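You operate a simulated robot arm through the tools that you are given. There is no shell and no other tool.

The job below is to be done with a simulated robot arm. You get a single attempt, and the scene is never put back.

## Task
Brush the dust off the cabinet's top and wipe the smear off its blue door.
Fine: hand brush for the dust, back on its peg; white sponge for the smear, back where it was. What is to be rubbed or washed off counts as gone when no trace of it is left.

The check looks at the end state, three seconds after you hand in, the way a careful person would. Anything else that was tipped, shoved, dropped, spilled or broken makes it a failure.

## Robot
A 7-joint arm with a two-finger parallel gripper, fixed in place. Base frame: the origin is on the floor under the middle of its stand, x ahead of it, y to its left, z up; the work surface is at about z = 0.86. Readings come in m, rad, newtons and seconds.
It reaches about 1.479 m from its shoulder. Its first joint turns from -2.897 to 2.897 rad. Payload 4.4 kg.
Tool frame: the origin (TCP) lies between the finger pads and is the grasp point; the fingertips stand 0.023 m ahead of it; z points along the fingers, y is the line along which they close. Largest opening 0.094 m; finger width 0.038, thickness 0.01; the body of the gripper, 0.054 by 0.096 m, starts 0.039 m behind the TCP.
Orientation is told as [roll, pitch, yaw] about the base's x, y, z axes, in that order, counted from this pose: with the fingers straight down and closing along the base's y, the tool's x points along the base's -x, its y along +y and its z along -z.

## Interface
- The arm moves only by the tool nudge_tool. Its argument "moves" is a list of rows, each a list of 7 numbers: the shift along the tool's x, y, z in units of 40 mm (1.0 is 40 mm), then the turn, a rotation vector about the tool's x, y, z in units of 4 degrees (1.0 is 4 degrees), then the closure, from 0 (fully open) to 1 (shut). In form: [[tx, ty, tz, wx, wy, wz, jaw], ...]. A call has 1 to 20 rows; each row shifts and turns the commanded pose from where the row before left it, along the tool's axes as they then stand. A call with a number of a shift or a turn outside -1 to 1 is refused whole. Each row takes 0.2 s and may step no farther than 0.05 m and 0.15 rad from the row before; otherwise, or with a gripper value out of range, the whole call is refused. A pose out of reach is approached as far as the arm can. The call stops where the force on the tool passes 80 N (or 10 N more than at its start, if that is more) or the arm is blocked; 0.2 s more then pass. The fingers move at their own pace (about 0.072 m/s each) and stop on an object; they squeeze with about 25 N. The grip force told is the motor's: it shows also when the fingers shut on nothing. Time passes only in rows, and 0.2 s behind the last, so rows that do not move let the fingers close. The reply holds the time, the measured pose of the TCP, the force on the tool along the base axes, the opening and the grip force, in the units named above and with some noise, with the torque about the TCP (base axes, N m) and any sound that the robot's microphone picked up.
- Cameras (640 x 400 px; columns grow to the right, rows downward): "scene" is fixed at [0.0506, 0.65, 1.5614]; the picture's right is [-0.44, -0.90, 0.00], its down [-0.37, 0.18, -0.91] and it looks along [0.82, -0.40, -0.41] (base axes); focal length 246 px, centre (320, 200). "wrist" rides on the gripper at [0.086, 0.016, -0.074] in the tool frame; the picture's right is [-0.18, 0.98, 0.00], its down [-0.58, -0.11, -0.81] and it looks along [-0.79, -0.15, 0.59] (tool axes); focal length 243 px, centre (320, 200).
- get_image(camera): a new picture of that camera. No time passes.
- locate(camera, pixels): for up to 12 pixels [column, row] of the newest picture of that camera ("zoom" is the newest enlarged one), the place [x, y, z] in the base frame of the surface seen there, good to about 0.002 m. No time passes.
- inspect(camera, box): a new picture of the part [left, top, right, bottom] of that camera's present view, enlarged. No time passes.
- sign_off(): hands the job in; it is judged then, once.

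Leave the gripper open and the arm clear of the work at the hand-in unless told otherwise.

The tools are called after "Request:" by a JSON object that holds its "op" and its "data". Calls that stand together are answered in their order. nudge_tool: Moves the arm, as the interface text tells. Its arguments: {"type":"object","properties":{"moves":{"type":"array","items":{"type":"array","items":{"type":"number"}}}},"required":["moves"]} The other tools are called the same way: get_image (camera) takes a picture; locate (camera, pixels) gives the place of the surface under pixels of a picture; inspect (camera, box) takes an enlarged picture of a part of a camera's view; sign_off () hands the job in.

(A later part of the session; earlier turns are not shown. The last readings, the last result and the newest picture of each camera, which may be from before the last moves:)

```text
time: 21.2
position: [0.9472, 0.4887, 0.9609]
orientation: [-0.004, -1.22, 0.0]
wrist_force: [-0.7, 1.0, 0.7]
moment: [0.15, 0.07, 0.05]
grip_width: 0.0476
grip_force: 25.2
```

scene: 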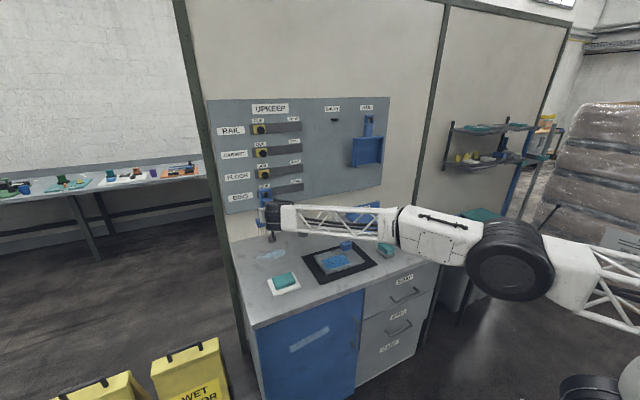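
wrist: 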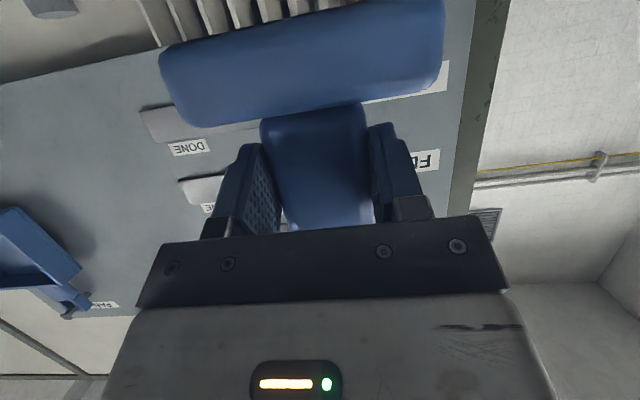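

Contact is now a light ~2 N. I sweep +x by 9 cm through the dust at y≈0.49.

Request:
{"op": "nudge_tool", "data": {"moves": [[-0.0855, 0, 0.235, 0, 0, 0, 1], [-0.0855, 0, 0.235, 0, 0, 0, 1], [-0.0855, 0, 0.235, 0, 0, 0, 1], [-0.0855, 0, 0.235, 0, 0, 0, 1], [-0.0855, 0, 0.235, 0, 0, 0, 1], [-0.0855, 0, 0.235, 0, 0, 0, 1], [-0.0855, 0, 0.235, 0, 0, 0, 1], [-0.0855, 0, 0.235, 0, 0, 0, 1], [-0.0855, 0, 0.235, 0, 0, 0, 1]]}}

Request:
{"op": "inspect", "data": {"camera": "scene", "box": [240, 200, 320, 285]}}

Request:
{"op": "get_image", "data": {"camera": "wrist"}}

```text
time: 23.2
position: [1.0397, 0.4903, 0.9645]
orientation: [-0.001, -1.219, 0.001]
wrist_force: [-0.5, -0.5, -1.2]
moment: [0.04, 0.03, -0.01]
grip_width: 0.0478
grip_force: 24.6
```

```text
4.71 times, centred on (280, 242) of scene
```

zoom: 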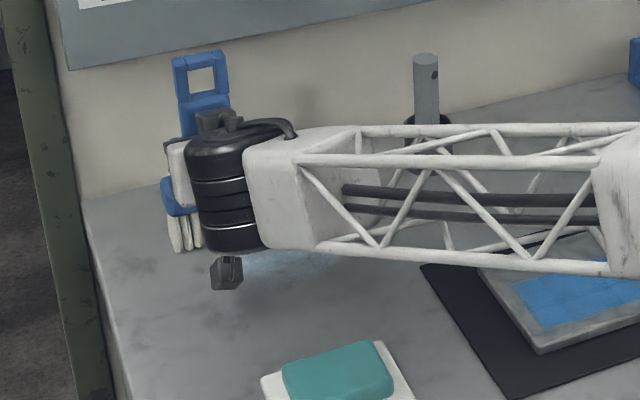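

```text
taken
```

wrist: 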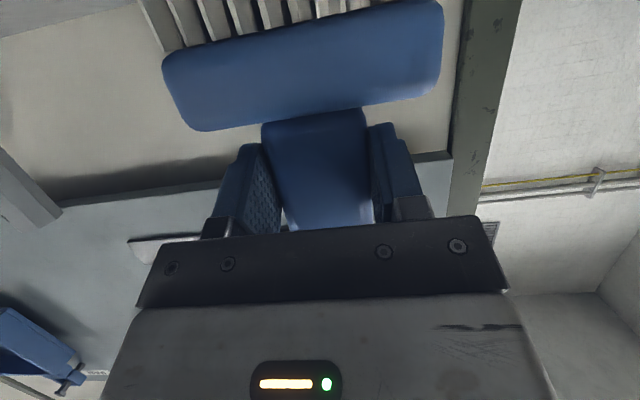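

The brush lost contact at the far end; it probably slid up about 1–2 mm in the grip during the earlier press. I lower 3 mm here and read the force.

Request:
{"op": "nudge_tool", "data": {"moves": [[0.0705, 0, 0.0257, 0, 0, 0, 1], [0, 0, 0, 0, 0, 0, 1]]}}

```text
time: 23.8
position: [1.0382, 0.4893, 0.9618]
orientation: [0.003, -1.223, -0.003]
wrist_force: [2.3, -0.3, 9.6]
moment: [-0.29, -0.17, 0.0]
grip_width: 0.0477
grip_force: 24.6
```

About 11 N now. I raise 1 mm and sweep back −x by 9 cm.

Request:
{"op": "nudge_tool", "data": {"moves": [[-0.0235, 0, -0.0086, 0, 0, 0, 1], [0.0855, 0, -0.235, 0, 0, 0, 1], [0.0855, 0, -0.235, 0, 0, 0, 1], [0.0855, 0, -0.235, 0, 0, 0, 1], [0.0855, 0, -0.235, 0, 0, 0, 1], [0.0855, 0, -0.235, 0, 0, 0, 1], [0.0855, 0, -0.235, 0, 0, 0, 1], [0.0855, 0, -0.235, 0, 0, 0, 1], [0.0855, 0, -0.235, 0, 0, 0, 1], [0.0855, 0, -0.235, 0, 0, 0, 1]]}}

Request:
{"op": "inspect", "data": {"camera": "scene", "box": [240, 200, 320, 285]}}

Request:
{"op": "get_image", "data": {"camera": "wrist"}}

```text
time: 26.0
position: [0.9489, 0.4902, 0.9611]
orientation: [0.003, -1.223, -0.001]
wrist_force: [5.8, -0.3, 13.7]
moment: [-0.11, -0.43, 0.04]
grip_width: 0.0476
grip_force: 25.0
```

```text
4.71 times, centred on (280, 242) of scene
```

zoom: 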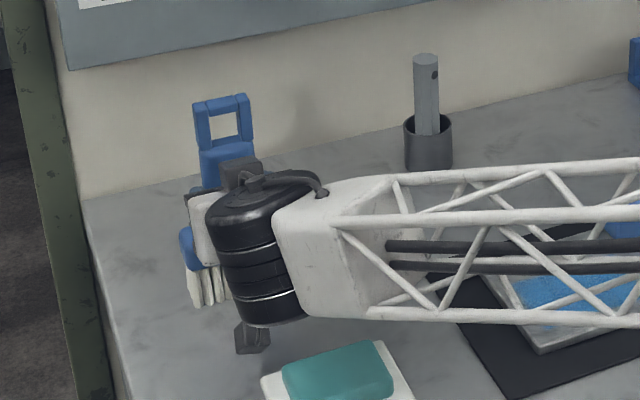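

```text
taken
```

wrist: 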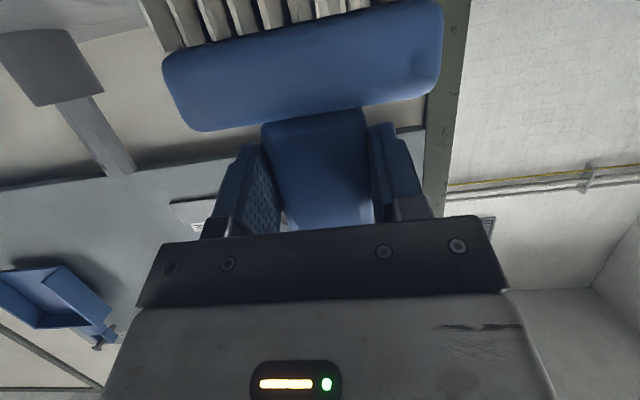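

The return stroke dragged about 6 N without the brush slipping in the grip. Now I lift 8 mm, shift 7.5 cm in −y to y≈0.415, lower again and sweep +x.

Request:
{"op": "nudge_tool", "data": {"moves": [[-0.188, 0, -0.0684, 0, 0, 0, 1], [0, -0.94, 0, 0, 0, 0, 1], [0, -0.94, 0, 0, 0, 0, 1], [0.182, 0, 0.0662, 0, 0, 0, 1], [-0.0855, 0, 0.235, 0, 0, 0, 1], [-0.0855, 0, 0.235, 0, 0, 0, 1], [-0.0855, 0, 0.235, 0, 0, 0, 1], [-0.0855, 0, 0.235, 0, 0, 0, 1], [-0.0855, 0, 0.235, 0, 0, 0, 1], [-0.0855, 0, 0.235, 0, 0, 0, 1], [-0.0855, 0, 0.235, 0, 0, 0, 1], [-0.0855, 0, 0.235, 0, 0, 0, 1], [-0.0855, 0, 0.235, 0, 0, 0, 1]]}}

Request:
{"op": "inspect", "data": {"camera": "scene", "box": [240, 200, 320, 285]}}

```text
time: 28.8
position: [1.0381, 0.4161, 0.9609]
orientation: [-0.001, -1.221, 0.0]
wrist_force: [-1.8, 1.4, -0.5]
moment: [0.08, 0.12, 0.02]
grip_width: 0.0478
grip_force: 25.1
```

```text
4.71 times, centred on (280, 242) of scene
```

zoom: 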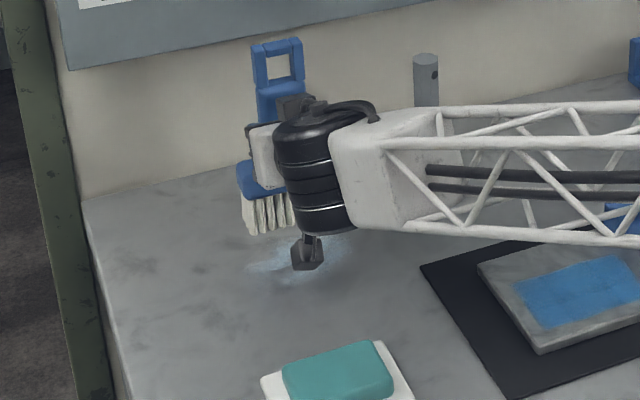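

The dust is fading but some remains. Contact was light at the end, so I lower 1.5 mm and sweep back −x, then forward again.

Request:
{"op": "nudge_tool", "data": {"moves": [[0.0353, 0, 0.0128, 0, 0, 0, 1], [0.0855, 0, -0.235, 0, 0, 0, 1], [0.0855, 0, -0.235, 0, 0, 0, 1], [0.0855, 0, -0.235, 0, 0, 0, 1], [0.0855, 0, -0.235, 0, 0, 0, 1], [0.0855, 0, -0.235, 0, 0, 0, 1], [0.0855, 0, -0.235, 0, 0, 0, 1], [0.0855, 0, -0.235, 0, 0, 0, 1], [0.0855, 0, -0.235, 0, 0, 0, 1], [0.0855, 0, -0.235, 0, 0, 0, 1]]}}

Request:
{"op": "nudge_tool", "data": {"moves": [[0, 0, 0, 0, 0, 0, 1], [-0.0855, 0, 0.235, 0, 0, 0, 1], [-0.0855, 0, 0.235, 0, 0, 0, 1], [-0.0855, 0, 0.235, 0, 0, 0, 1], [-0.0855, 0, 0.235, 0, 0, 0, 1], [-0.0855, 0, 0.235, 0, 0, 0, 1], [-0.0855, 0, 0.235, 0, 0, 0, 1], [-0.0855, 0, 0.235, 0, 0, 0, 1], [-0.0855, 0, 0.235, 0, 0, 0, 1], [-0.0855, 0, 0.235, 0, 0, 0, 1]]}}

Request:
{"op": "inspect", "data": {"camera": "scene", "box": [240, 200, 320, 285]}}

Request:
{"op": "get_image", "data": {"camera": "wrist"}}

```text
time: 31.0
position: [0.9476, 0.4136, 0.9615]
orientation: [0.0, -1.221, -0.001]
wrist_force: [5.7, -0.5, 16.5]
moment: [-0.04, -0.48, 0.0]
grip_width: 0.0478
grip_force: 25.0
```

```text
time: 33.2
position: [1.0379, 0.4142, 0.9602]
orientation: [0.001, -1.222, 0.0]
wrist_force: [-0.2, 0.0, -1.4]
moment: [-0.01, 0.05, 0.0]
grip_width: 0.0479
grip_force: 24.5
```

```text
4.71 times, centred on (280, 242) of scene
```

zoom: 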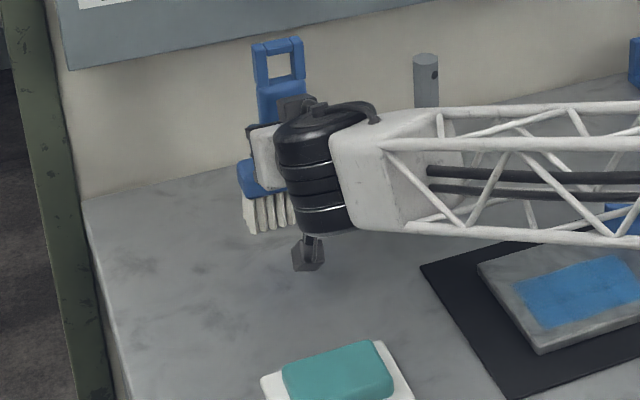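

```text
taken
```

wrist: 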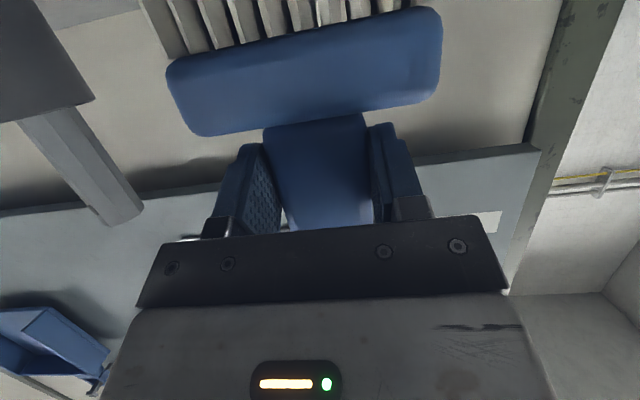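

The dust looks nearly gone, but the wrist hides part of the patch. I lift off and move aside (−y, up) to get a clear view.

Request:
{"op": "nudge_tool", "data": {"moves": [[-0.641, 0, -0.433, 0, 0, 0, 1], [-0.641, 0, -0.433, 0, 0, 0, 1], [-0.641, 0, -0.433, 0, 0, 0, 1], [-0.641, 0, -0.433, 0, 0, 0, 1], [-0.294, -0.781, -0.107, 0, 0, 0, 1], [-0.294, -0.781, -0.107, 0, 0, 0, 1], [-0.294, -0.781, -0.107, 0, 0, 0, 1], [-0.294, -0.781, -0.107, 0, 0, 0, 1], [-0.294, -0.781, -0.107, 0, 0, 0, 1], [-0.294, -0.781, -0.107, 0, 0, 0, 1], [-0.294, -0.781, -0.107, 0, 0, 0, 1], [-0.294, -0.781, -0.107, 0, 0, 0, 1], [0, 0, 0, 0, 0, 0, 1]]}}

Request:
{"op": "inspect", "data": {"camera": "scene", "box": [230, 225, 326, 285]}}

Request:
{"op": "get_image", "data": {"camera": "scene"}}

```text
time: 36.0
position: [1.0094, 0.165, 1.1806]
orientation: [-0.002, -1.221, 0.0]
wrist_force: [-0.4, 0.2, -1.5]
moment: [0.0, 0.01, 0.01]
grip_width: 0.0479
grip_force: 24.5
```

```text
6.67 times, centred on (278, 255) of scene
```

zoom: 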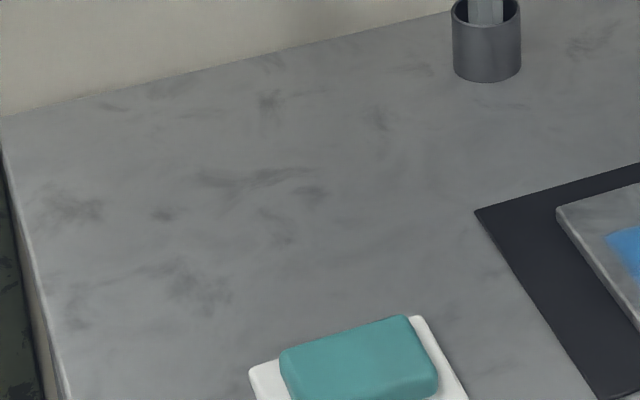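

```text
taken
```

scene: 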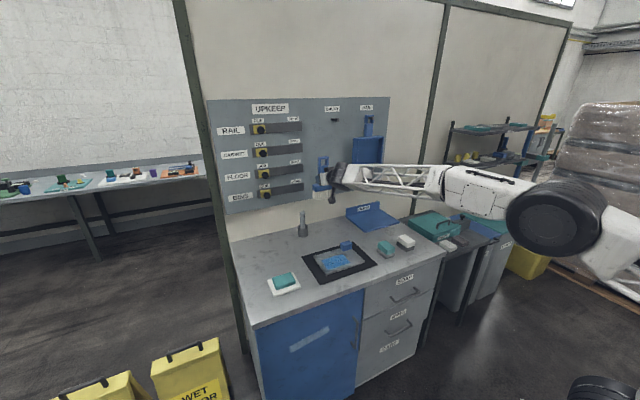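

The pale patch looks gone. I'll enlarge further to check for faint traces and look over the rest of the top.

Request:
{"op": "inspect", "data": {"camera": "scene", "box": [250, 240, 298, 270]}}

Request:
{"op": "inspect", "data": {"camera": "scene", "box": [300, 215, 450, 300]}}

```text
13.33 times, centred on (274, 255) of scene
```

zoom: 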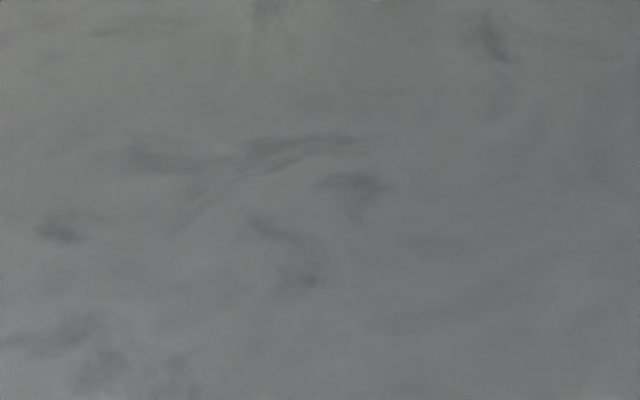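

```text
4.27 times, centred on (375, 258) of scene
```

zoom: 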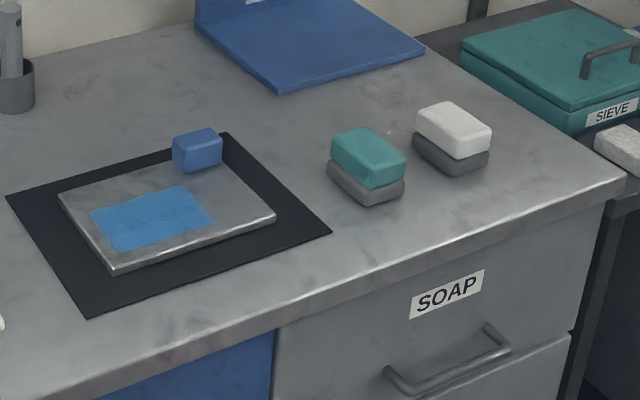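

No visible trace. To be sure the edges are also clean, I'll go over the area again lightly at y≈0.38, 0.45 and 0.51. First I return to (0.948, 0.38) and descend to just above the counter.

Request:
{"op": "nudge_tool", "data": {"moves": [[0.241, 0.768, -0.14, 0, 0, 0, 1], [0.241, 0.768, -0.14, 0, 0, 0, 1], [0.241, 0.768, -0.14, 0, 0, 0, 1], [0.241, 0.768, -0.14, 0, 0, 0, 1], [0.241, 0.768, -0.14, 0, 0, 0, 1], [0.241, 0.768, -0.14, 0, 0, 0, 1], [0.241, 0.768, -0.14, 0, 0, 0, 1], [0.761, 0, 0.277, 0, 0, 0, 1], [0.761, 0, 0.277, 0, 0, 0, 1], [0.761, 0, 0.277, 0, 0, 0, 1], [0.761, 0, 0.277, 0, 0, 0, 1], [0.761, 0, 0.277, 0, 0, 0, 1], [0, 0, 0, 0, 0, 0, 1]]}}

Request:
{"op": "nudge_tool", "data": {"moves": [[0.0705, 0, 0.0257, 0, 0, 0, 1], [0.0705, 0, 0.0257, 0, 0, 0, 1], [0, 0, 0, 0, 0, 0, 1]]}}

```text
time: 38.8
position: [0.9483, 0.3814, 0.9693]
orientation: [-0.001, -1.224, 0.0]
wrist_force: [-0.6, -0.4, -2.5]
moment: [-0.01, 0.02, -0.02]
grip_width: 0.0477
grip_force: 25.2
```

```text
time: 39.6
position: [0.9488, 0.3818, 0.9635]
orientation: [-0.001, -1.223, 0.002]
wrist_force: [0.4, -0.7, -1.4]
moment: [0.03, 0.05, 0.02]
grip_width: 0.0477
grip_force: 24.9
```

No contact yet at 0.963. I lower 2.5 mm more.

Request:
{"op": "nudge_tool", "data": {"moves": [[0.0588, 0, 0.0214, 0, 0, 0, 1], [0, 0, 0, 0, 0, 0, 1]]}}

```text
time: 40.2
position: [0.9487, 0.3804, 0.96]
orientation: [0.0, -1.222, 0.0]
wrist_force: [0.7, -0.1, -1.8]
moment: [0.02, 0.03, 0.03]
grip_width: 0.0478
grip_force: 25.2
```

Still no contact; I lower 1.5 mm more.

Request:
{"op": "nudge_tool", "data": {"moves": [[0.0353, 0, 0.0128, 0, 0, 0, 1], [0, 0, 0, 0, 0, 0, 1]]}}

```text
time: 40.8
position: [0.9476, 0.3796, 0.9588]
orientation: [0.002, -1.224, -0.002]
wrist_force: [0.1, 2.1, 5.0]
moment: [0.04, 0.05, 0.0]
grip_width: 0.0479
grip_force: 25.3
```

Light contact, about 6.5 N. I sweep +x 9 cm and back at y≈0.38.

Request:
{"op": "nudge_tool", "data": {"moves": [[-0.0755, 0, 0.2386, 0, 0, 0, 1], [-0.0855, 0, 0.235, 0, 0, 0, 1], [-0.0855, 0, 0.235, 0, 0, 0, 1], [-0.0855, 0, 0.235, 0, 0, 0, 1], [-0.0855, 0, 0.235, 0, 0, 0, 1], [-0.0855, 0, 0.235, 0, 0, 0, 1], [-0.0855, 0, 0.235, 0, 0, 0, 1], [-0.0855, 0, 0.235, 0, 0, 0, 1], [-0.0855, 0, 0.235, 0, 0, 0, 1]]}}

Request:
{"op": "nudge_tool", "data": {"moves": [[0.0855, 0, -0.235, 0, 0, 0, 1], [0.0855, 0, -0.235, 0, 0, 0, 1], [0.0855, 0, -0.235, 0, 0, 0, 1], [0.0855, 0, -0.235, 0, 0, 0, 1], [0.0855, 0, -0.235, 0, 0, 0, 1], [0.0855, 0, -0.235, 0, 0, 0, 1], [0.0855, 0, -0.235, 0, 0, 0, 1], [0.0855, 0, -0.235, 0, 0, 0, 1], [0.0855, 0, -0.235, 0, 0, 0, 1]]}}

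```text
time: 42.8
position: [1.0373, 0.3795, 0.9598]
orientation: [-0.001, -1.222, 0.0]
wrist_force: [-6.6, 0.1, 17.4]
moment: [0.02, 0.11, 0.01]
grip_width: 0.0478
grip_force: 25.2
```

```text
time: 44.8
position: [0.9479, 0.3798, 0.9585]
orientation: [0.001, -1.222, -0.001]
wrist_force: [4.5, 0.3, 9.8]
moment: [-0.1, -0.34, 0.04]
grip_width: 0.0477
grip_force: 24.9
```

Good contact in both directions. I lift, shift to y≈0.445, lower and sweep out and back.

Request:
{"op": "nudge_tool", "data": {"moves": [[-0.141, 0, -0.0513, 0, 0, 0, 1], [0, 0.82, 0, 0, 0, 0, 1], [0, 0.82, 0, 0, 0, 0, 1], [0.141, 0, 0.0513, 0, 0, 0, 1], [-0.0855, 0, 0.235, 0, 0, 0, 1], [-0.0855, 0, 0.235, 0, 0, 0, 1], [-0.0855, 0, 0.235, 0, 0, 0, 1], [-0.0855, 0, 0.235, 0, 0, 0, 1], [-0.0855, 0, 0.235, 0, 0, 0, 1], [-0.0855, 0, 0.235, 0, 0, 0, 1], [-0.0855, 0, 0.235, 0, 0, 0, 1], [-0.0855, 0, 0.235, 0, 0, 0, 1], [-0.0855, 0, 0.235, 0, 0, 0, 1]]}}

Request:
{"op": "nudge_tool", "data": {"moves": [[0.0855, 0, -0.235, 0, 0, 0, 1], [0.0855, 0, -0.235, 0, 0, 0, 1], [0.0855, 0, -0.235, 0, 0, 0, 1], [0.0855, 0, -0.235, 0, 0, 0, 1], [0.0855, 0, -0.235, 0, 0, 0, 1], [0.0855, 0, -0.235, 0, 0, 0, 1], [0.0855, 0, -0.235, 0, 0, 0, 1], [0.0855, 0, -0.235, 0, 0, 0, 1], [0.0855, 0, -0.235, 0, 0, 0, 1]]}}

```text
time: 47.6
position: [1.037, 0.4463, 0.9588]
orientation: [0.001, -1.221, -0.003]
wrist_force: [-1.2, -0.5, 0.5]
moment: [-0.08, 0.12, -0.05]
grip_width: 0.0479
grip_force: 25.3
```

```text
time: 49.6
position: [0.9471, 0.446, 0.958]
orientation: [0.0, -1.221, 0.001]
wrist_force: [1.6, 0.5, 3.4]
moment: [0.01, -0.12, -0.01]
grip_width: 0.0479
grip_force: 24.7
```

Contact was lighter, about 2–5 N. I lift, shift to y≈0.51, lower 1 mm deeper and sweep out and back there.

Request:
{"op": "nudge_tool", "data": {"moves": [[-0.141, 0, -0.0513, 0, 0, 0, 1], [0, 0.8, 0, 0, 0, 0, 1], [0, 0.8, 0, 0, 0, 0, 1], [0.1645, 0, 0.0599, 0, 0, 0, 1], [-0.0855, 0, 0.235, 0, 0, 0, 1], [-0.0855, 0, 0.235, 0, 0, 0, 1], [-0.0855, 0, 0.235, 0, 0, 0, 1], [-0.0855, 0, 0.235, 0, 0, 0, 1], [-0.0855, 0, 0.235, 0, 0, 0, 1], [-0.0855, 0, 0.235, 0, 0, 0, 1], [-0.0855, 0, 0.235, 0, 0, 0, 1], [-0.0855, 0, 0.235, 0, 0, 0, 1], [-0.0855, 0, 0.235, 0, 0, 0, 1]]}}

Request:
{"op": "nudge_tool", "data": {"moves": [[0.0855, 0, -0.235, 0, 0, 0, 1], [0.0855, 0, -0.235, 0, 0, 0, 1], [0.0855, 0, -0.235, 0, 0, 0, 1], [0.0855, 0, -0.235, 0, 0, 0, 1], [0.0855, 0, -0.235, 0, 0, 0, 1], [0.0855, 0, -0.235, 0, 0, 0, 1], [0.0855, 0, -0.235, 0, 0, 0, 1], [0.0855, 0, -0.235, 0, 0, 0, 1], [0.0855, 0, -0.235, 0, 0, 0, 1]]}}

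```text
time: 52.4
position: [1.0381, 0.5093, 0.9587]
orientation: [0.002, -1.223, -0.001]
wrist_force: [-5.3, 0.6, 12.0]
moment: [-0.03, 0.36, -0.02]
grip_width: 0.0479
grip_force: 25.8
```

```text
time: 54.4
position: [0.9477, 0.5102, 0.9586]
orientation: [-0.002, -1.221, 0.0]
wrist_force: [6.5, -1.0, 16.0]
moment: [0.02, -0.51, -0.03]
grip_width: 0.0476
grip_force: 24.6
```

Good contact there. One more firm pass at the middle, y≈0.45, out and back.

Request:
{"op": "nudge_tool", "data": {"moves": [[-0.141, 0, -0.0513, 0, 0, 0, 1], [0, -0.75, 0, 0, 0, 0, 1], [0, -0.75, 0, 0, 0, 0, 1], [0.141, 0, 0.0513, 0, 0, 0, 1], [-0.0855, 0, 0.235, 0, 0, 0, 1], [-0.0855, 0, 0.235, 0, 0, 0, 1], [-0.0855, 0, 0.235, 0, 0, 0, 1], [-0.0855, 0, 0.235, 0, 0, 0, 1], [-0.0855, 0, 0.235, 0, 0, 0, 1], [-0.0855, 0, 0.235, 0, 0, 0, 1], [-0.0855, 0, 0.235, 0, 0, 0, 1], [-0.0855, 0, 0.235, 0, 0, 0, 1], [-0.0855, 0, 0.235, 0, 0, 0, 1]]}}

Request:
{"op": "nudge_tool", "data": {"moves": [[0.0855, 0, -0.235, 0, 0, 0, 1], [0.0855, 0, -0.235, 0, 0, 0, 1], [0.0855, 0, -0.235, 0, 0, 0, 1], [0.0855, 0, -0.235, 0, 0, 0, 1], [0.0855, 0, -0.235, 0, 0, 0, 1], [0.0855, 0, -0.235, 0, 0, 0, 1], [0.0855, 0, -0.235, 0, 0, 0, 1], [0.0855, 0, -0.235, 0, 0, 0, 1], [0.0855, 0, -0.235, 0, 0, 0, 1]]}}

```text
time: 57.2
position: [1.0386, 0.4509, 0.9576]
orientation: [0.002, -1.222, -0.001]
wrist_force: [-1.8, 1.3, 2.3]
moment: [-0.13, 0.17, -0.05]
grip_width: 0.0474
grip_force: 25.2
```

```text
time: 59.2
position: [0.9485, 0.4493, 0.9584]
orientation: [0.0, -1.223, -0.002]
wrist_force: [0.8, -0.4, 2.6]
moment: [0.01, -0.11, 0.02]
grip_width: 0.0478
grip_force: 24.9
```

Done brushing. I lift straight up 14 cm, then travel back to the standoff before the brush peg, about (0.953, 0.053, 1.354).

Request:
{"op": "nudge_tool", "data": {"moves": [[-0.658, 0, -0.239, 0, 0, 0, 1], [-0.658, 0, -0.239, 0, 0, 0, 1], [-0.658, 0, -0.239, 0, 0, 0, 1], [-0.658, 0, -0.239, 0, 0, 0, 1], [-0.658, 0, -0.239, 0, 0, 0, 1], [0, 0, 0, 0, 0, 0, 1]]}}

Request:
{"op": "nudge_tool", "data": {"moves": [[-0.4336, -0.7089, -0.1482, 0, 0, 0, 1], [-0.4336, -0.7089, -0.1482, 0, 0, 0, 1], [-0.4336, -0.7089, -0.1482, 0, 0, 0, 1], [-0.4336, -0.7089, -0.1482, 0, 0, 0, 1], [-0.4336, -0.7089, -0.1482, 0, 0, 0, 1], [-0.4336, -0.7089, -0.1482, 0, 0, 0, 1], [-0.4336, -0.7089, -0.1482, 0, 0, 0, 1], [-0.4336, -0.7089, -0.1482, 0, 0, 0, 1], [-0.4336, -0.7089, -0.1482, 0, 0, 0, 1], [-0.4336, -0.7089, -0.1482, 0, 0, 0, 1], [-0.4336, -0.7089, -0.1482, 0, 0, 0, 1], [-0.4336, -0.7089, -0.1482, 0, 0, 0, 1], [-0.4336, -0.7089, -0.1482, 0, 0, 0, 1], [-0.4336, -0.7089, -0.1482, 0, 0, 0, 1], [0, 0, 0, 0, 0, 0, 1], [0, 0, 0, 0, 0, 0, 1]]}}

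Request:
{"op": "inspect", "data": {"camera": "scene", "box": [250, 240, 298, 270]}}

Request:
{"op": "inspect", "data": {"camera": "scene", "box": [300, 90, 396, 160]}}

Request:
{"op": "get_image", "data": {"camera": "wrist"}}

```text
time: 60.6
position: [0.9498, 0.4495, 1.0995]
orientation: [0.0, -1.222, 0.001]
wrist_force: [1.1, -0.5, -1.8]
moment: [-0.02, 0.02, 0.01]
grip_width: 0.0475
grip_force: 24.6
```

```text
time: 64.0
position: [0.9525, 0.0538, 1.3524]
orientation: [0.001, -1.222, 0.001]
wrist_force: [-0.1, 1.2, -1.9]
moment: [0.0, 0.02, -0.02]
grip_width: 0.0478
grip_force: 24.8
```

```text
13.33 times, centred on (274, 255) of scene
```

zoom: 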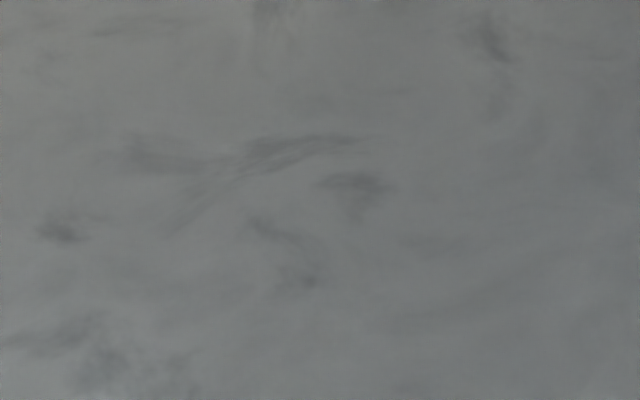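

```text
5.71 times, centred on (348, 125) of scene
```

zoom: 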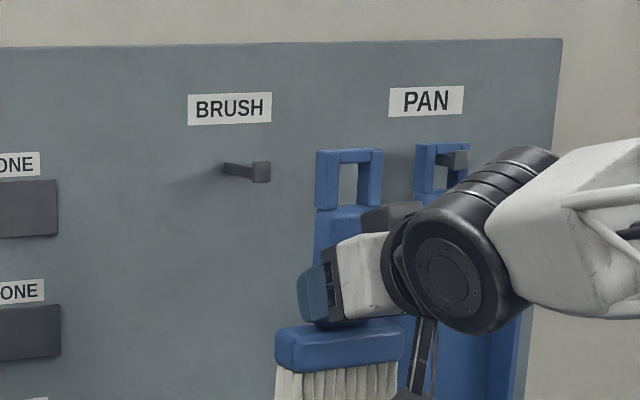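

```text
taken
```

wrist: 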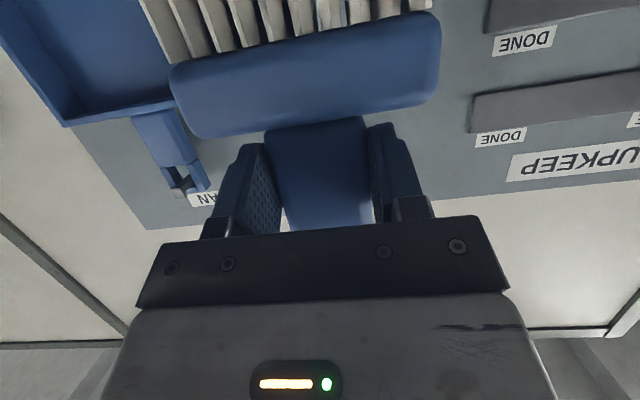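

The dust area is clean. Next I compare the loop's hole with the peg: loop bars at zoom (350,156), (325,180), (373,180), handle top (345,212), and peg tip (262,172).

Request:
{"op": "inspect", "data": {"camera": "scene", "box": [332, 110, 372, 135]}}

Request:
{"op": "locate", "data": {"camera": "zoom", "pixels": [[380, 90], [380, 102], [340, 150], [480, 150], [340, 210], [470, 225], [400, 230], [390, 112], [360, 180], [375, 200], [440, 150], [425, 205]]}}

Request:
{"op": "inspect", "data": {"camera": "scene", "box": [328, 110, 358, 130]}}

Request:
{"op": "locate", "data": {"camera": "zoom", "pixels": [[350, 165], [350, 180], [350, 205], [320, 180], [340, 155], [330, 205], [270, 175], [240, 165], [300, 165], [300, 195], [365, 160], [365, 205]]}}

```text
16.00 times, centred on (352, 122) of scene
```

zoom: 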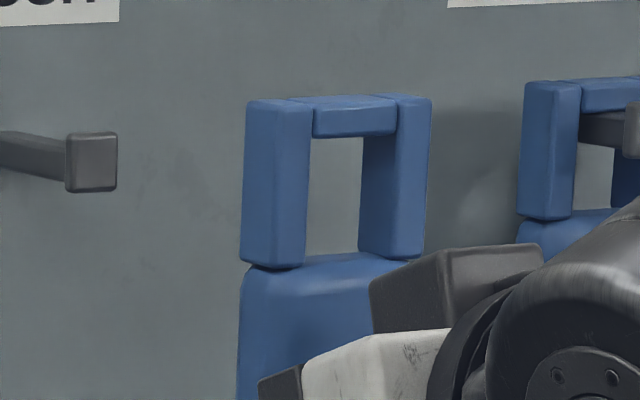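

```text
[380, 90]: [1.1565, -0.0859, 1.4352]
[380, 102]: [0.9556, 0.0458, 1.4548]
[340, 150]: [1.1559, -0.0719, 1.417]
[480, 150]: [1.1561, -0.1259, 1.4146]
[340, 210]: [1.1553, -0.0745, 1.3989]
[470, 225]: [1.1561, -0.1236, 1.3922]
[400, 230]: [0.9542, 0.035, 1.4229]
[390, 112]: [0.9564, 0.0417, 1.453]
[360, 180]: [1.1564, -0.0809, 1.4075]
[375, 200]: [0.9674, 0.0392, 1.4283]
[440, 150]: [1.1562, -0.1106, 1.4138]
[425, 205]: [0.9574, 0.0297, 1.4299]
```

```text
16.00 times, centred on (343, 120) of scene
```

zoom: 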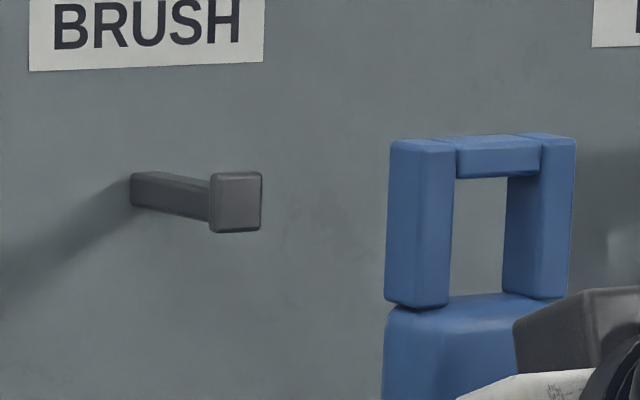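

```text
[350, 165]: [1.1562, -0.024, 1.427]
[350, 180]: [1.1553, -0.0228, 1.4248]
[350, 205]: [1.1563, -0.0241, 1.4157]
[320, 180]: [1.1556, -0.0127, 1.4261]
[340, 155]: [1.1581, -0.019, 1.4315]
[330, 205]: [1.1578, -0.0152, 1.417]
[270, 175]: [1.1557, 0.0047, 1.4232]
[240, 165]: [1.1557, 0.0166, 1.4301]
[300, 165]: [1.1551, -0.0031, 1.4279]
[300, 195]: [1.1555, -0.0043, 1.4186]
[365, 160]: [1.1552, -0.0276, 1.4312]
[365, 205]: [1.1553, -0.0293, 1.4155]
```

The zoom shows the peg tip at (235,203) and the loop's hole between (455,180) and (505,296). I'll measure these exactly.

Request:
{"op": "locate", "data": {"camera": "zoom", "pixels": [[235, 180], [235, 225], [218, 200], [257, 200], [205, 190], [205, 212], [500, 172], [460, 172], [535, 160], [490, 302], [430, 230], [540, 230]]}}

```text
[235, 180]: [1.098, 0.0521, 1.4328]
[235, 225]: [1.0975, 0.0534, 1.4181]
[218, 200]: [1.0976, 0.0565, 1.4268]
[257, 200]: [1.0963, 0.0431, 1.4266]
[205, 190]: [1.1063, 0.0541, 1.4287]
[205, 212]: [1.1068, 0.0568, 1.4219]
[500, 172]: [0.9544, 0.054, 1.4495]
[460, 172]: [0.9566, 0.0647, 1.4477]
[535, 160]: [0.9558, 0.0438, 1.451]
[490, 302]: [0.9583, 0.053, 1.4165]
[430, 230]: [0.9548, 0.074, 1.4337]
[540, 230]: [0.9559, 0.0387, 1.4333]
```

The peg tip spans z 1.4165–1.4345, and the loop's hole is now z 1.4175–1.447 because the brush sits about 3 mm higher in the grip. I lower 6.5 mm to centre the hole on the tip, then advance +x 10 cm, stopping just short of the tip for a look.

Request:
{"op": "nudge_tool", "data": {"moves": [[0.1528, 0, 0.0556, 0, 0, 0, 1], [-0.171, 0, 0.47, 0, 0, 0, 1], [-0.171, 0, 0.47, 0, 0, 0, 1], [-0.171, 0, 0.47, 0, 0, 0, 1], [-0.171, 0, 0.47, 0, 0, 0, 1], [-0.171, 0, 0.47, 0, 0, 0, 1], [0, 0, 0, 0, 0, 0, 1]]}}

Request:
{"op": "inspect", "data": {"camera": "scene", "box": [326, 108, 362, 134]}}

```text
time: 65.6
position: [1.0521, 0.0511, 1.347]
orientation: [0.001, -1.222, 0.0]
wrist_force: [-0.4, -1.0, -1.6]
moment: [0.0, 0.01, -0.02]
grip_width: 0.0475
grip_force: 25.0
```

```text
15.38 times, centred on (344, 121) of scene
```

zoom: 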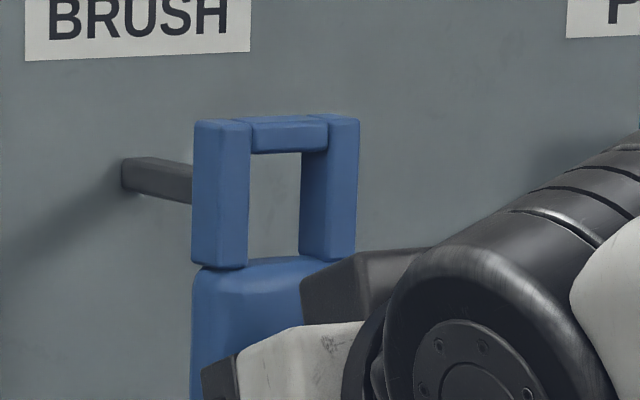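

The peg tip is hidden behind the left post in this view. I'll measure the hole's edges here once more.

Request:
{"op": "locate", "data": {"camera": "zoom", "pixels": [[290, 145], [290, 130], [275, 263], [240, 200], [225, 200], [340, 200], [350, 200], [315, 200], [205, 200], [260, 140], [230, 262], [180, 180]]}}

```text
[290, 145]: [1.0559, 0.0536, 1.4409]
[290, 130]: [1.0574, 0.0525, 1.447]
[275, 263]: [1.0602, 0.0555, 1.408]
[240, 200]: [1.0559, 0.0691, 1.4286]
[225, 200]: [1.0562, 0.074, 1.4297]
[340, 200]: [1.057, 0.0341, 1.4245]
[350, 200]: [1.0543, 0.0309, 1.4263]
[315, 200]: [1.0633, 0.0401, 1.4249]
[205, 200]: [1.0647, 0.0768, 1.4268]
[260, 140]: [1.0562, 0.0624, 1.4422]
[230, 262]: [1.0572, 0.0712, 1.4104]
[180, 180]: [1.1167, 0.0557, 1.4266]
```

The hole spans y 0.039–0.065 and z 1.410–1.438, and the tip spans y 0.042–0.058 and z 1.4165–1.4345. I raise 1.5 mm, shift −1.5 mm in y, and advance 3 cm slowly over the tip.

Request:
{"op": "nudge_tool", "data": {"moves": [[-0.0353, -0.0375, -0.0128, 0, 0, 0, 1], [-0.0855, 0, 0.235, 0, 0, 0, 1], [-0.0855, 0, 0.235, 0, 0, 0, 1], [-0.0855, 0, 0.235, 0, 0, 0, 1], [0, 0, 0, 0, 0, 0, 1]]}}

Request:
{"op": "inspect", "data": {"camera": "scene", "box": [326, 108, 362, 134]}}

```text
time: 66.8
position: [1.0826, 0.0511, 1.3482]
orientation: [0.0, -1.222, 0.0]
wrist_force: [0.2, -0.1, -2.0]
moment: [0.02, 0.01, 0.0]
grip_width: 0.0476
grip_force: 25.2
```

```text
15.38 times, centred on (344, 121) of scene
```

zoom: 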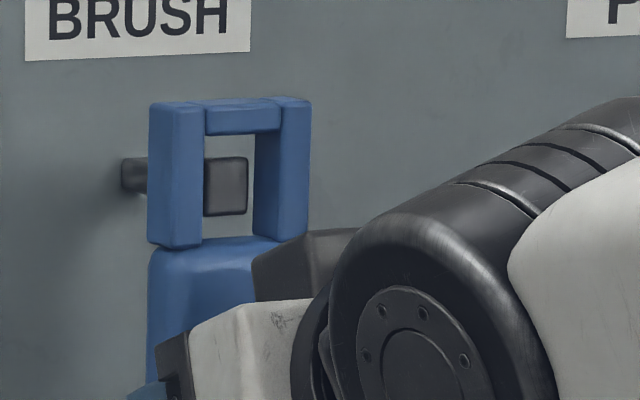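

The tip is passing through the hole with no contact force. I advance the remaining 3 cm to the original x.

Request:
{"op": "nudge_tool", "data": {"moves": [[-0.0855, 0, 0.235, 0, 0, 0, 1], [-0.0855, 0, 0.235, 0, 0, 0, 1], [-0.0855, 0, 0.235, 0, 0, 0, 1], [0, 0, 0, 0, 0, 0, 1]]}}

Request:
{"op": "inspect", "data": {"camera": "scene", "box": [326, 108, 362, 134]}}

```text
time: 67.8
position: [1.1133, 0.0518, 1.3476]
orientation: [0.002, -1.221, 0.0]
wrist_force: [-1.1, 0.6, -0.5]
moment: [0.01, -0.02, 0.0]
grip_width: 0.0478
grip_force: 24.9
```

```text
15.38 times, centred on (344, 121) of scene
```

zoom: 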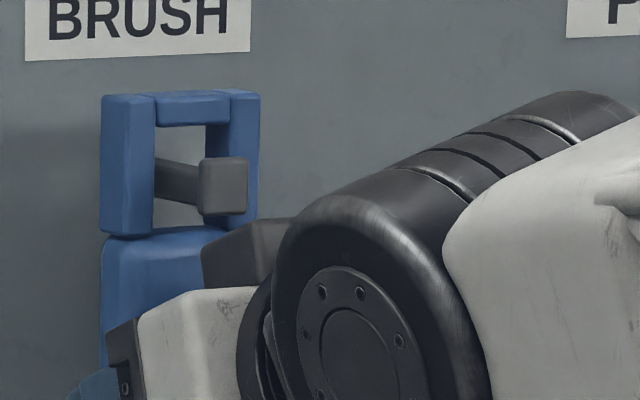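

The peg is well inside the loop and x matches the original. I lower 8 mm toward the resting height and read the force.

Request:
{"op": "nudge_tool", "data": {"moves": [[0.094, 0, 0.0342, 0, 0, 0, 1], [0.094, 0, 0.0342, 0, 0, 0, 1], [0, 0, 0, 0, 0, 0, 1]]}}

Request:
{"op": "inspect", "data": {"camera": "scene", "box": [326, 108, 362, 134]}}

```text
time: 68.6
position: [1.114, 0.0507, 1.339]
orientation: [-0.001, -1.222, 0.0]
wrist_force: [-0.1, -0.5, -2.0]
moment: [0.0, 0.04, 0.0]
grip_width: 0.0474
grip_force: 25.1
```

```text
15.38 times, centred on (344, 121) of scene
```

zoom: 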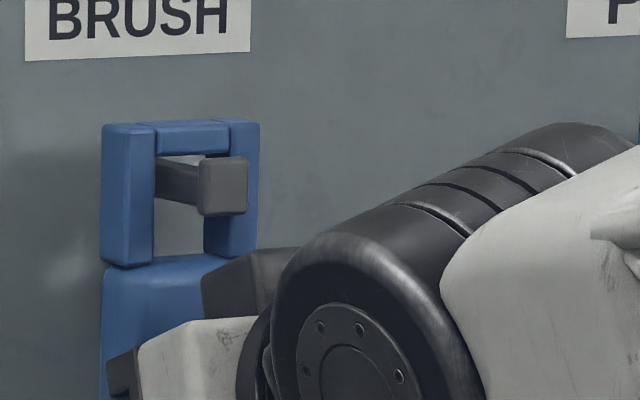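

There's still a gap of about 4 mm over the peg shaft. I lower 3 mm more.

Request:
{"op": "nudge_tool", "data": {"moves": [[0.0353, 0, 0.0128, 0, 0, 0, 1], [0.0353, 0, 0.0128, 0, 0, 0, 1], [0, 0, 0, 0, 0, 0, 1]]}}

Request:
{"op": "inspect", "data": {"camera": "scene", "box": [326, 108, 362, 134]}}

```text
time: 69.4
position: [1.113, 0.0501, 1.3376]
orientation: [0.001, -1.221, 0.001]
wrist_force: [0.3, 0.0, -2.0]
moment: [0.0, 0.01, 0.0]
grip_width: 0.0479
grip_force: 25.3
```

```text
15.38 times, centred on (344, 121) of scene
```

zoom: 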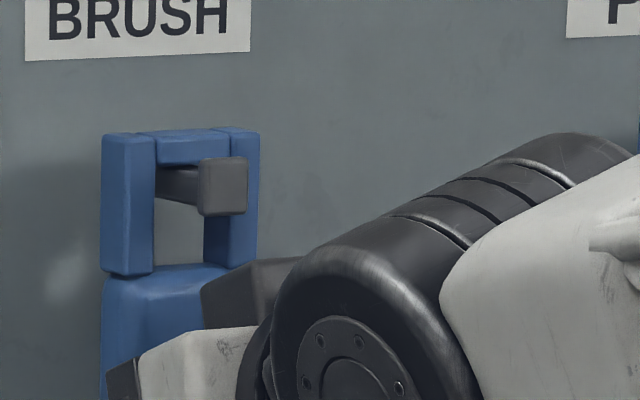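

Nearly there. I lower 1 mm more and check for the weight transferring to the peg.

Request:
{"op": "nudge_tool", "data": {"moves": [[0.0235, 0, 0.0086, 0, 0, 0, 1], [0, 0, 0, 0, 0, 0, 1]]}}

```text
time: 70.0
position: [1.113, 0.0508, 1.3358]
orientation: [0.0, -1.222, 0.0]
wrist_force: [0.7, -0.4, -1.1]
moment: [-0.02, 0.03, 0.0]
grip_width: 0.0477
grip_force: 24.9
```

Request:
{"op": "nudge_tool", "data": {"moves": [[0.0118, 0, 0.0043, 0, 0, 0, 1], [0, 0, 0, 0, 0, 0, 1]]}}

Request:
{"op": "inspect", "data": {"camera": "scene", "box": [326, 108, 362, 134]}}

Request:
{"op": "get_image", "data": {"camera": "wrist"}}

```text
time: 70.6
position: [1.1126, 0.051, 1.3355]
orientation: [0.001, -1.223, -0.001]
wrist_force: [2.1, 2.1, 5.4]
moment: [-0.13, 0.11, 0.03]
grip_width: 0.0477
grip_force: 24.7
```

```text
15.38 times, centred on (344, 121) of scene
```

zoom: 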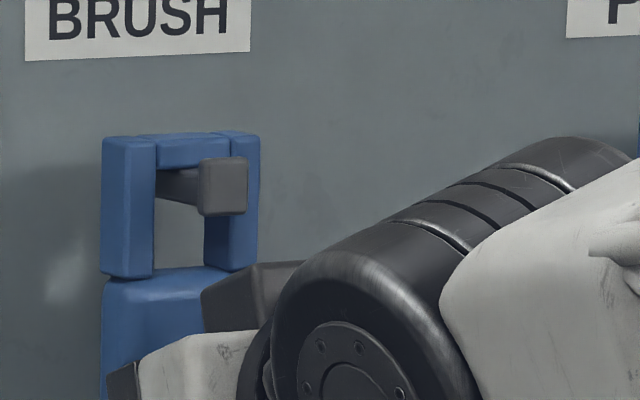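

```text
taken
```

wrist: 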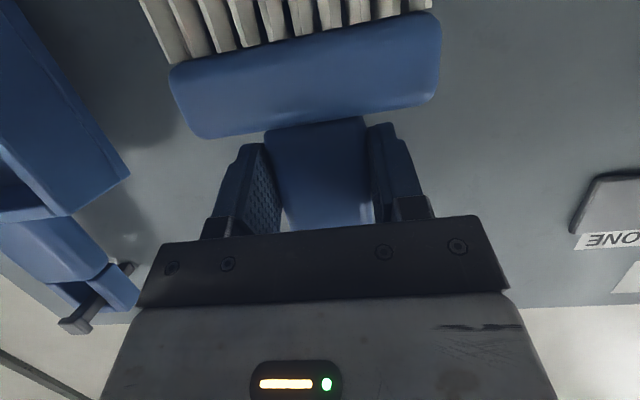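

The peg now carries the brush (the force turned to +5 N). I relieve the preload by 0.7 mm, then open the jaws.

Request:
{"op": "nudge_tool", "data": {"moves": [[-0.0165, 0, -0.006, 0, 0, 0, 1], [0, 0, 0, 0, 0, 0, 0], [0, 0, 0, 0, 0, 0, 0], [0, 0, 0, 0, 0, 0, 0], [0, 0, 0, 0, 0, 0, 0], [0, 0, 0, 0, 0, 0, 0]]}}

Request:
{"op": "get_image", "data": {"camera": "wrist"}}

Request:
{"op": "inspect", "data": {"camera": "scene", "box": [320, 105, 376, 150]}}

```text
time: 72.0
position: [1.1126, 0.0491, 1.3362]
orientation: [-0.001, -1.222, 0.0]
wrist_force: [-0.6, 0.2, -0.2]
moment: [0.0, -0.01, -0.02]
grip_width: 0.0937
grip_force: 0.0
```

```text
taken
```

wrist: 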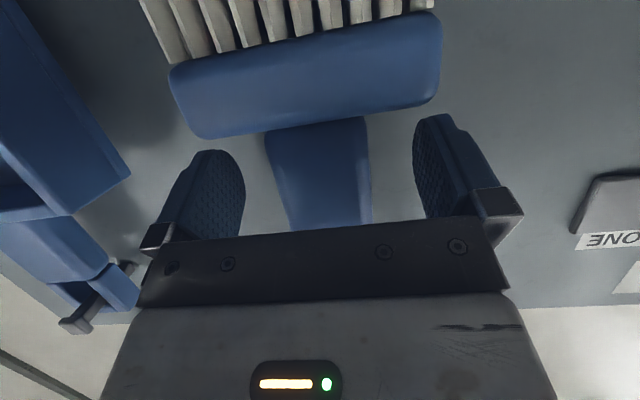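

```text
8.89 times, centred on (348, 128) of scene
```

zoom: 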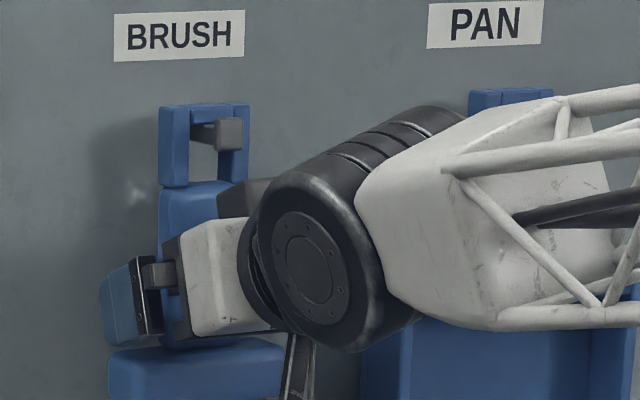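

Released: zero force, with the brush hanging on its peg. I retreat straight back in −x by 12 cm and check the brush.

Request:
{"op": "nudge_tool", "data": {"moves": [[0.171, 0, -0.47, 0, 0, 0, 0], [0.171, 0, -0.47, 0, 0, 0, 0], [0.2565, 0, -0.705, 0, 0, 0, 0], [0.2565, 0, -0.705, 0, 0, 0, 0], [0.171, 0, -0.47, 0, 0, 0, 0], [0, 0, 0, 0, 0, 0, 0]]}}

Request:
{"op": "inspect", "data": {"camera": "scene", "box": [310, 100, 390, 170]}}

Request:
{"op": "get_image", "data": {"camera": "wrist"}}

```text
time: 73.4
position: [0.9927, 0.0519, 1.3351]
orientation: [0.0, -1.223, -0.002]
wrist_force: [0.2, 0.4, -1.2]
moment: [0.01, -0.05, 0.02]
grip_width: 0.0943
grip_force: 0.0
```

```text
5.71 times, centred on (350, 135) of scene
```

zoom: 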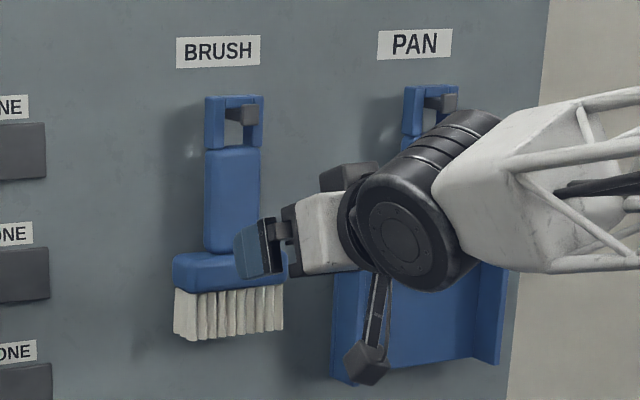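

```text
taken
```

wrist: 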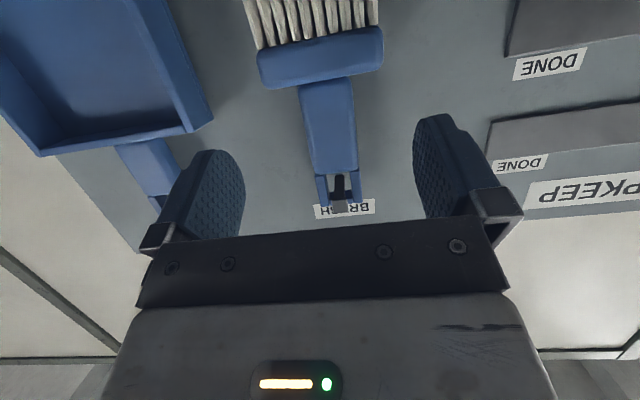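

The brush hangs exactly as at the start. Next is the sponge. I back away 9 cm, then pitch the hand to 45° down in free air.

Request:
{"op": "nudge_tool", "data": {"moves": [[0.2565, 0, -0.705, 0, 0, 0, 0], [0.2565, 0, -0.705, 0, 0, 0, 0], [0.2565, 0, -0.705, 0, 0, 0, 0], [0, 0, 0, 0, 1, 0, 0], [0, 0, 0, 0, 1, 0, 0], [0, 0, 0, 0, 1, 0, 0], [0, 0, 0, 0, 1, 0, 0], [0, 0, 0, 0, 1, 0, 0], [0, 0, 0, 0, 1, 0, 0], [0, 0, 0, 0, 0.25, 0, 0], [0, 0, 0, 0, 0, 0, 0]]}}

Request:
{"op": "get_image", "data": {"camera": "scene"}}

Request:
{"op": "get_image", "data": {"camera": "wrist"}}

```text
time: 75.8
position: [0.9042, 0.05, 1.3355]
orientation: [0.0, -0.785, 0.0]
wrist_force: [0.0, -1.0, -0.4]
moment: [-0.03, 0.0, 0.0]
grip_width: 0.0941
grip_force: 0.0
```

```text
taken
```

scene: 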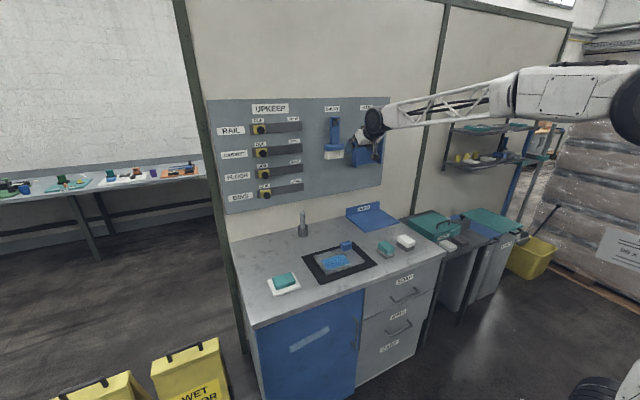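

```text
taken
```

wrist: 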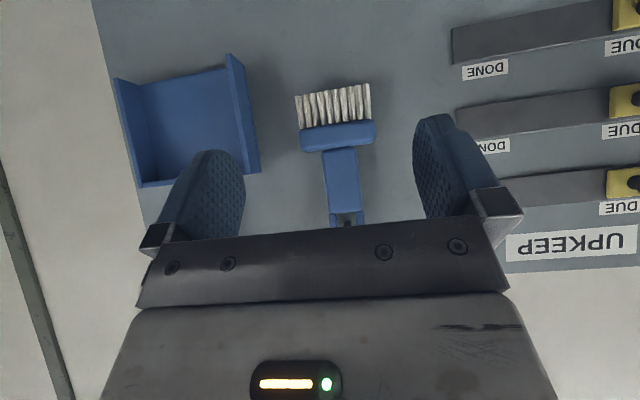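

The orientation is now 45° down. I move to a standoff up and back from the white sponge, about (0.643, −0.147, 1.01).

Request:
{"op": "nudge_tool", "data": {"moves": [[0.864, -0.41, 0.095, 0, 0, 0, 0], [0.864, -0.41, 0.095, 0, 0, 0, 0], [0.864, -0.41, 0.095, 0, 0, 0, 0], [0.864, -0.41, 0.095, 0, 0, 0, 0], [0.864, -0.41, 0.095, 0, 0, 0, 0], [0.864, -0.41, 0.095, 0, 0, 0, 0], [0.864, -0.41, 0.095, 0, 0, 0, 0], [0.864, -0.41, 0.095, 0, 0, 0, 0], [0.864, -0.41, 0.095, 0, 0, 0, 0], [0.864, -0.41, 0.095, 0, 0, 0, 0], [0.864, -0.41, 0.095, 0, 0, 0, 0], [0.864, -0.41, 0.095, 0, 0, 0, 0], [0, 0, 0, 0, 0, 0, 0]]}}

Request:
{"op": "get_image", "data": {"camera": "wrist"}}

Request:
{"op": "get_image", "data": {"camera": "scene"}}

```text
time: 78.6
position: [0.6416, -0.145, 1.0098]
orientation: [-0.001, -0.787, 0.0]
wrist_force: [-1.0, 0.1, 0.5]
moment: [0.0, 0.01, 0.02]
grip_width: 0.0942
grip_force: 0.0
```

```text
taken
```

wrist: 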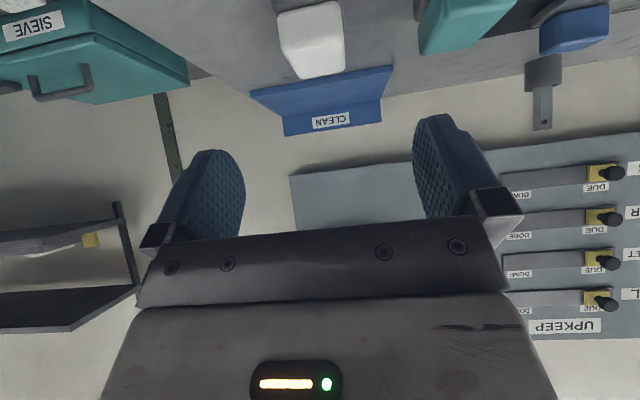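

```text
taken
```

scene: 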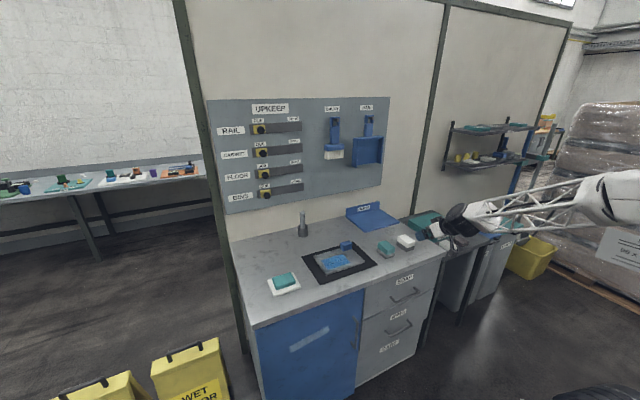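

The white sponge is at (312,40) in the wrist view. I'll measure its side edges from here.

Request:
{"op": "locate", "data": {"camera": "wrist", "pixels": [[282, 20], [312, 20], [340, 20], [285, 45], [338, 50], [312, 60], [300, 74], [336, 68], [312, 40], [280, 8], [338, 6], [425, 45]]}}

Request:
{"op": "inspect", "data": {"camera": "wrist", "box": [250, 0, 410, 100]}}

```text
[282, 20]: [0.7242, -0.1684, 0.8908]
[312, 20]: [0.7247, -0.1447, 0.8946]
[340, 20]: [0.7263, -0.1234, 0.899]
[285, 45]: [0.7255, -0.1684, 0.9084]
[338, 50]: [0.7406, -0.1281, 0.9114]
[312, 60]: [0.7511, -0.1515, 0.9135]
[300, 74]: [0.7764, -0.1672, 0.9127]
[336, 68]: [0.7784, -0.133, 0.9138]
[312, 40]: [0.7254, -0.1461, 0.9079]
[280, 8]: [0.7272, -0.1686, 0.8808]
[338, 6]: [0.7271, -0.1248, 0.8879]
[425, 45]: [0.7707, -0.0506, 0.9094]
```

```text
4.00 times, centred on (330, 50) of wrist
```

zoom: 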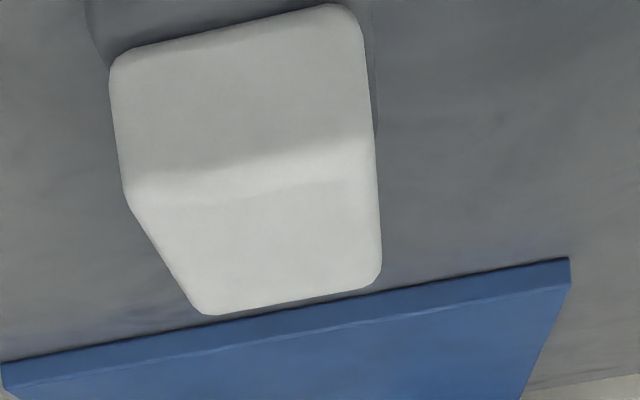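

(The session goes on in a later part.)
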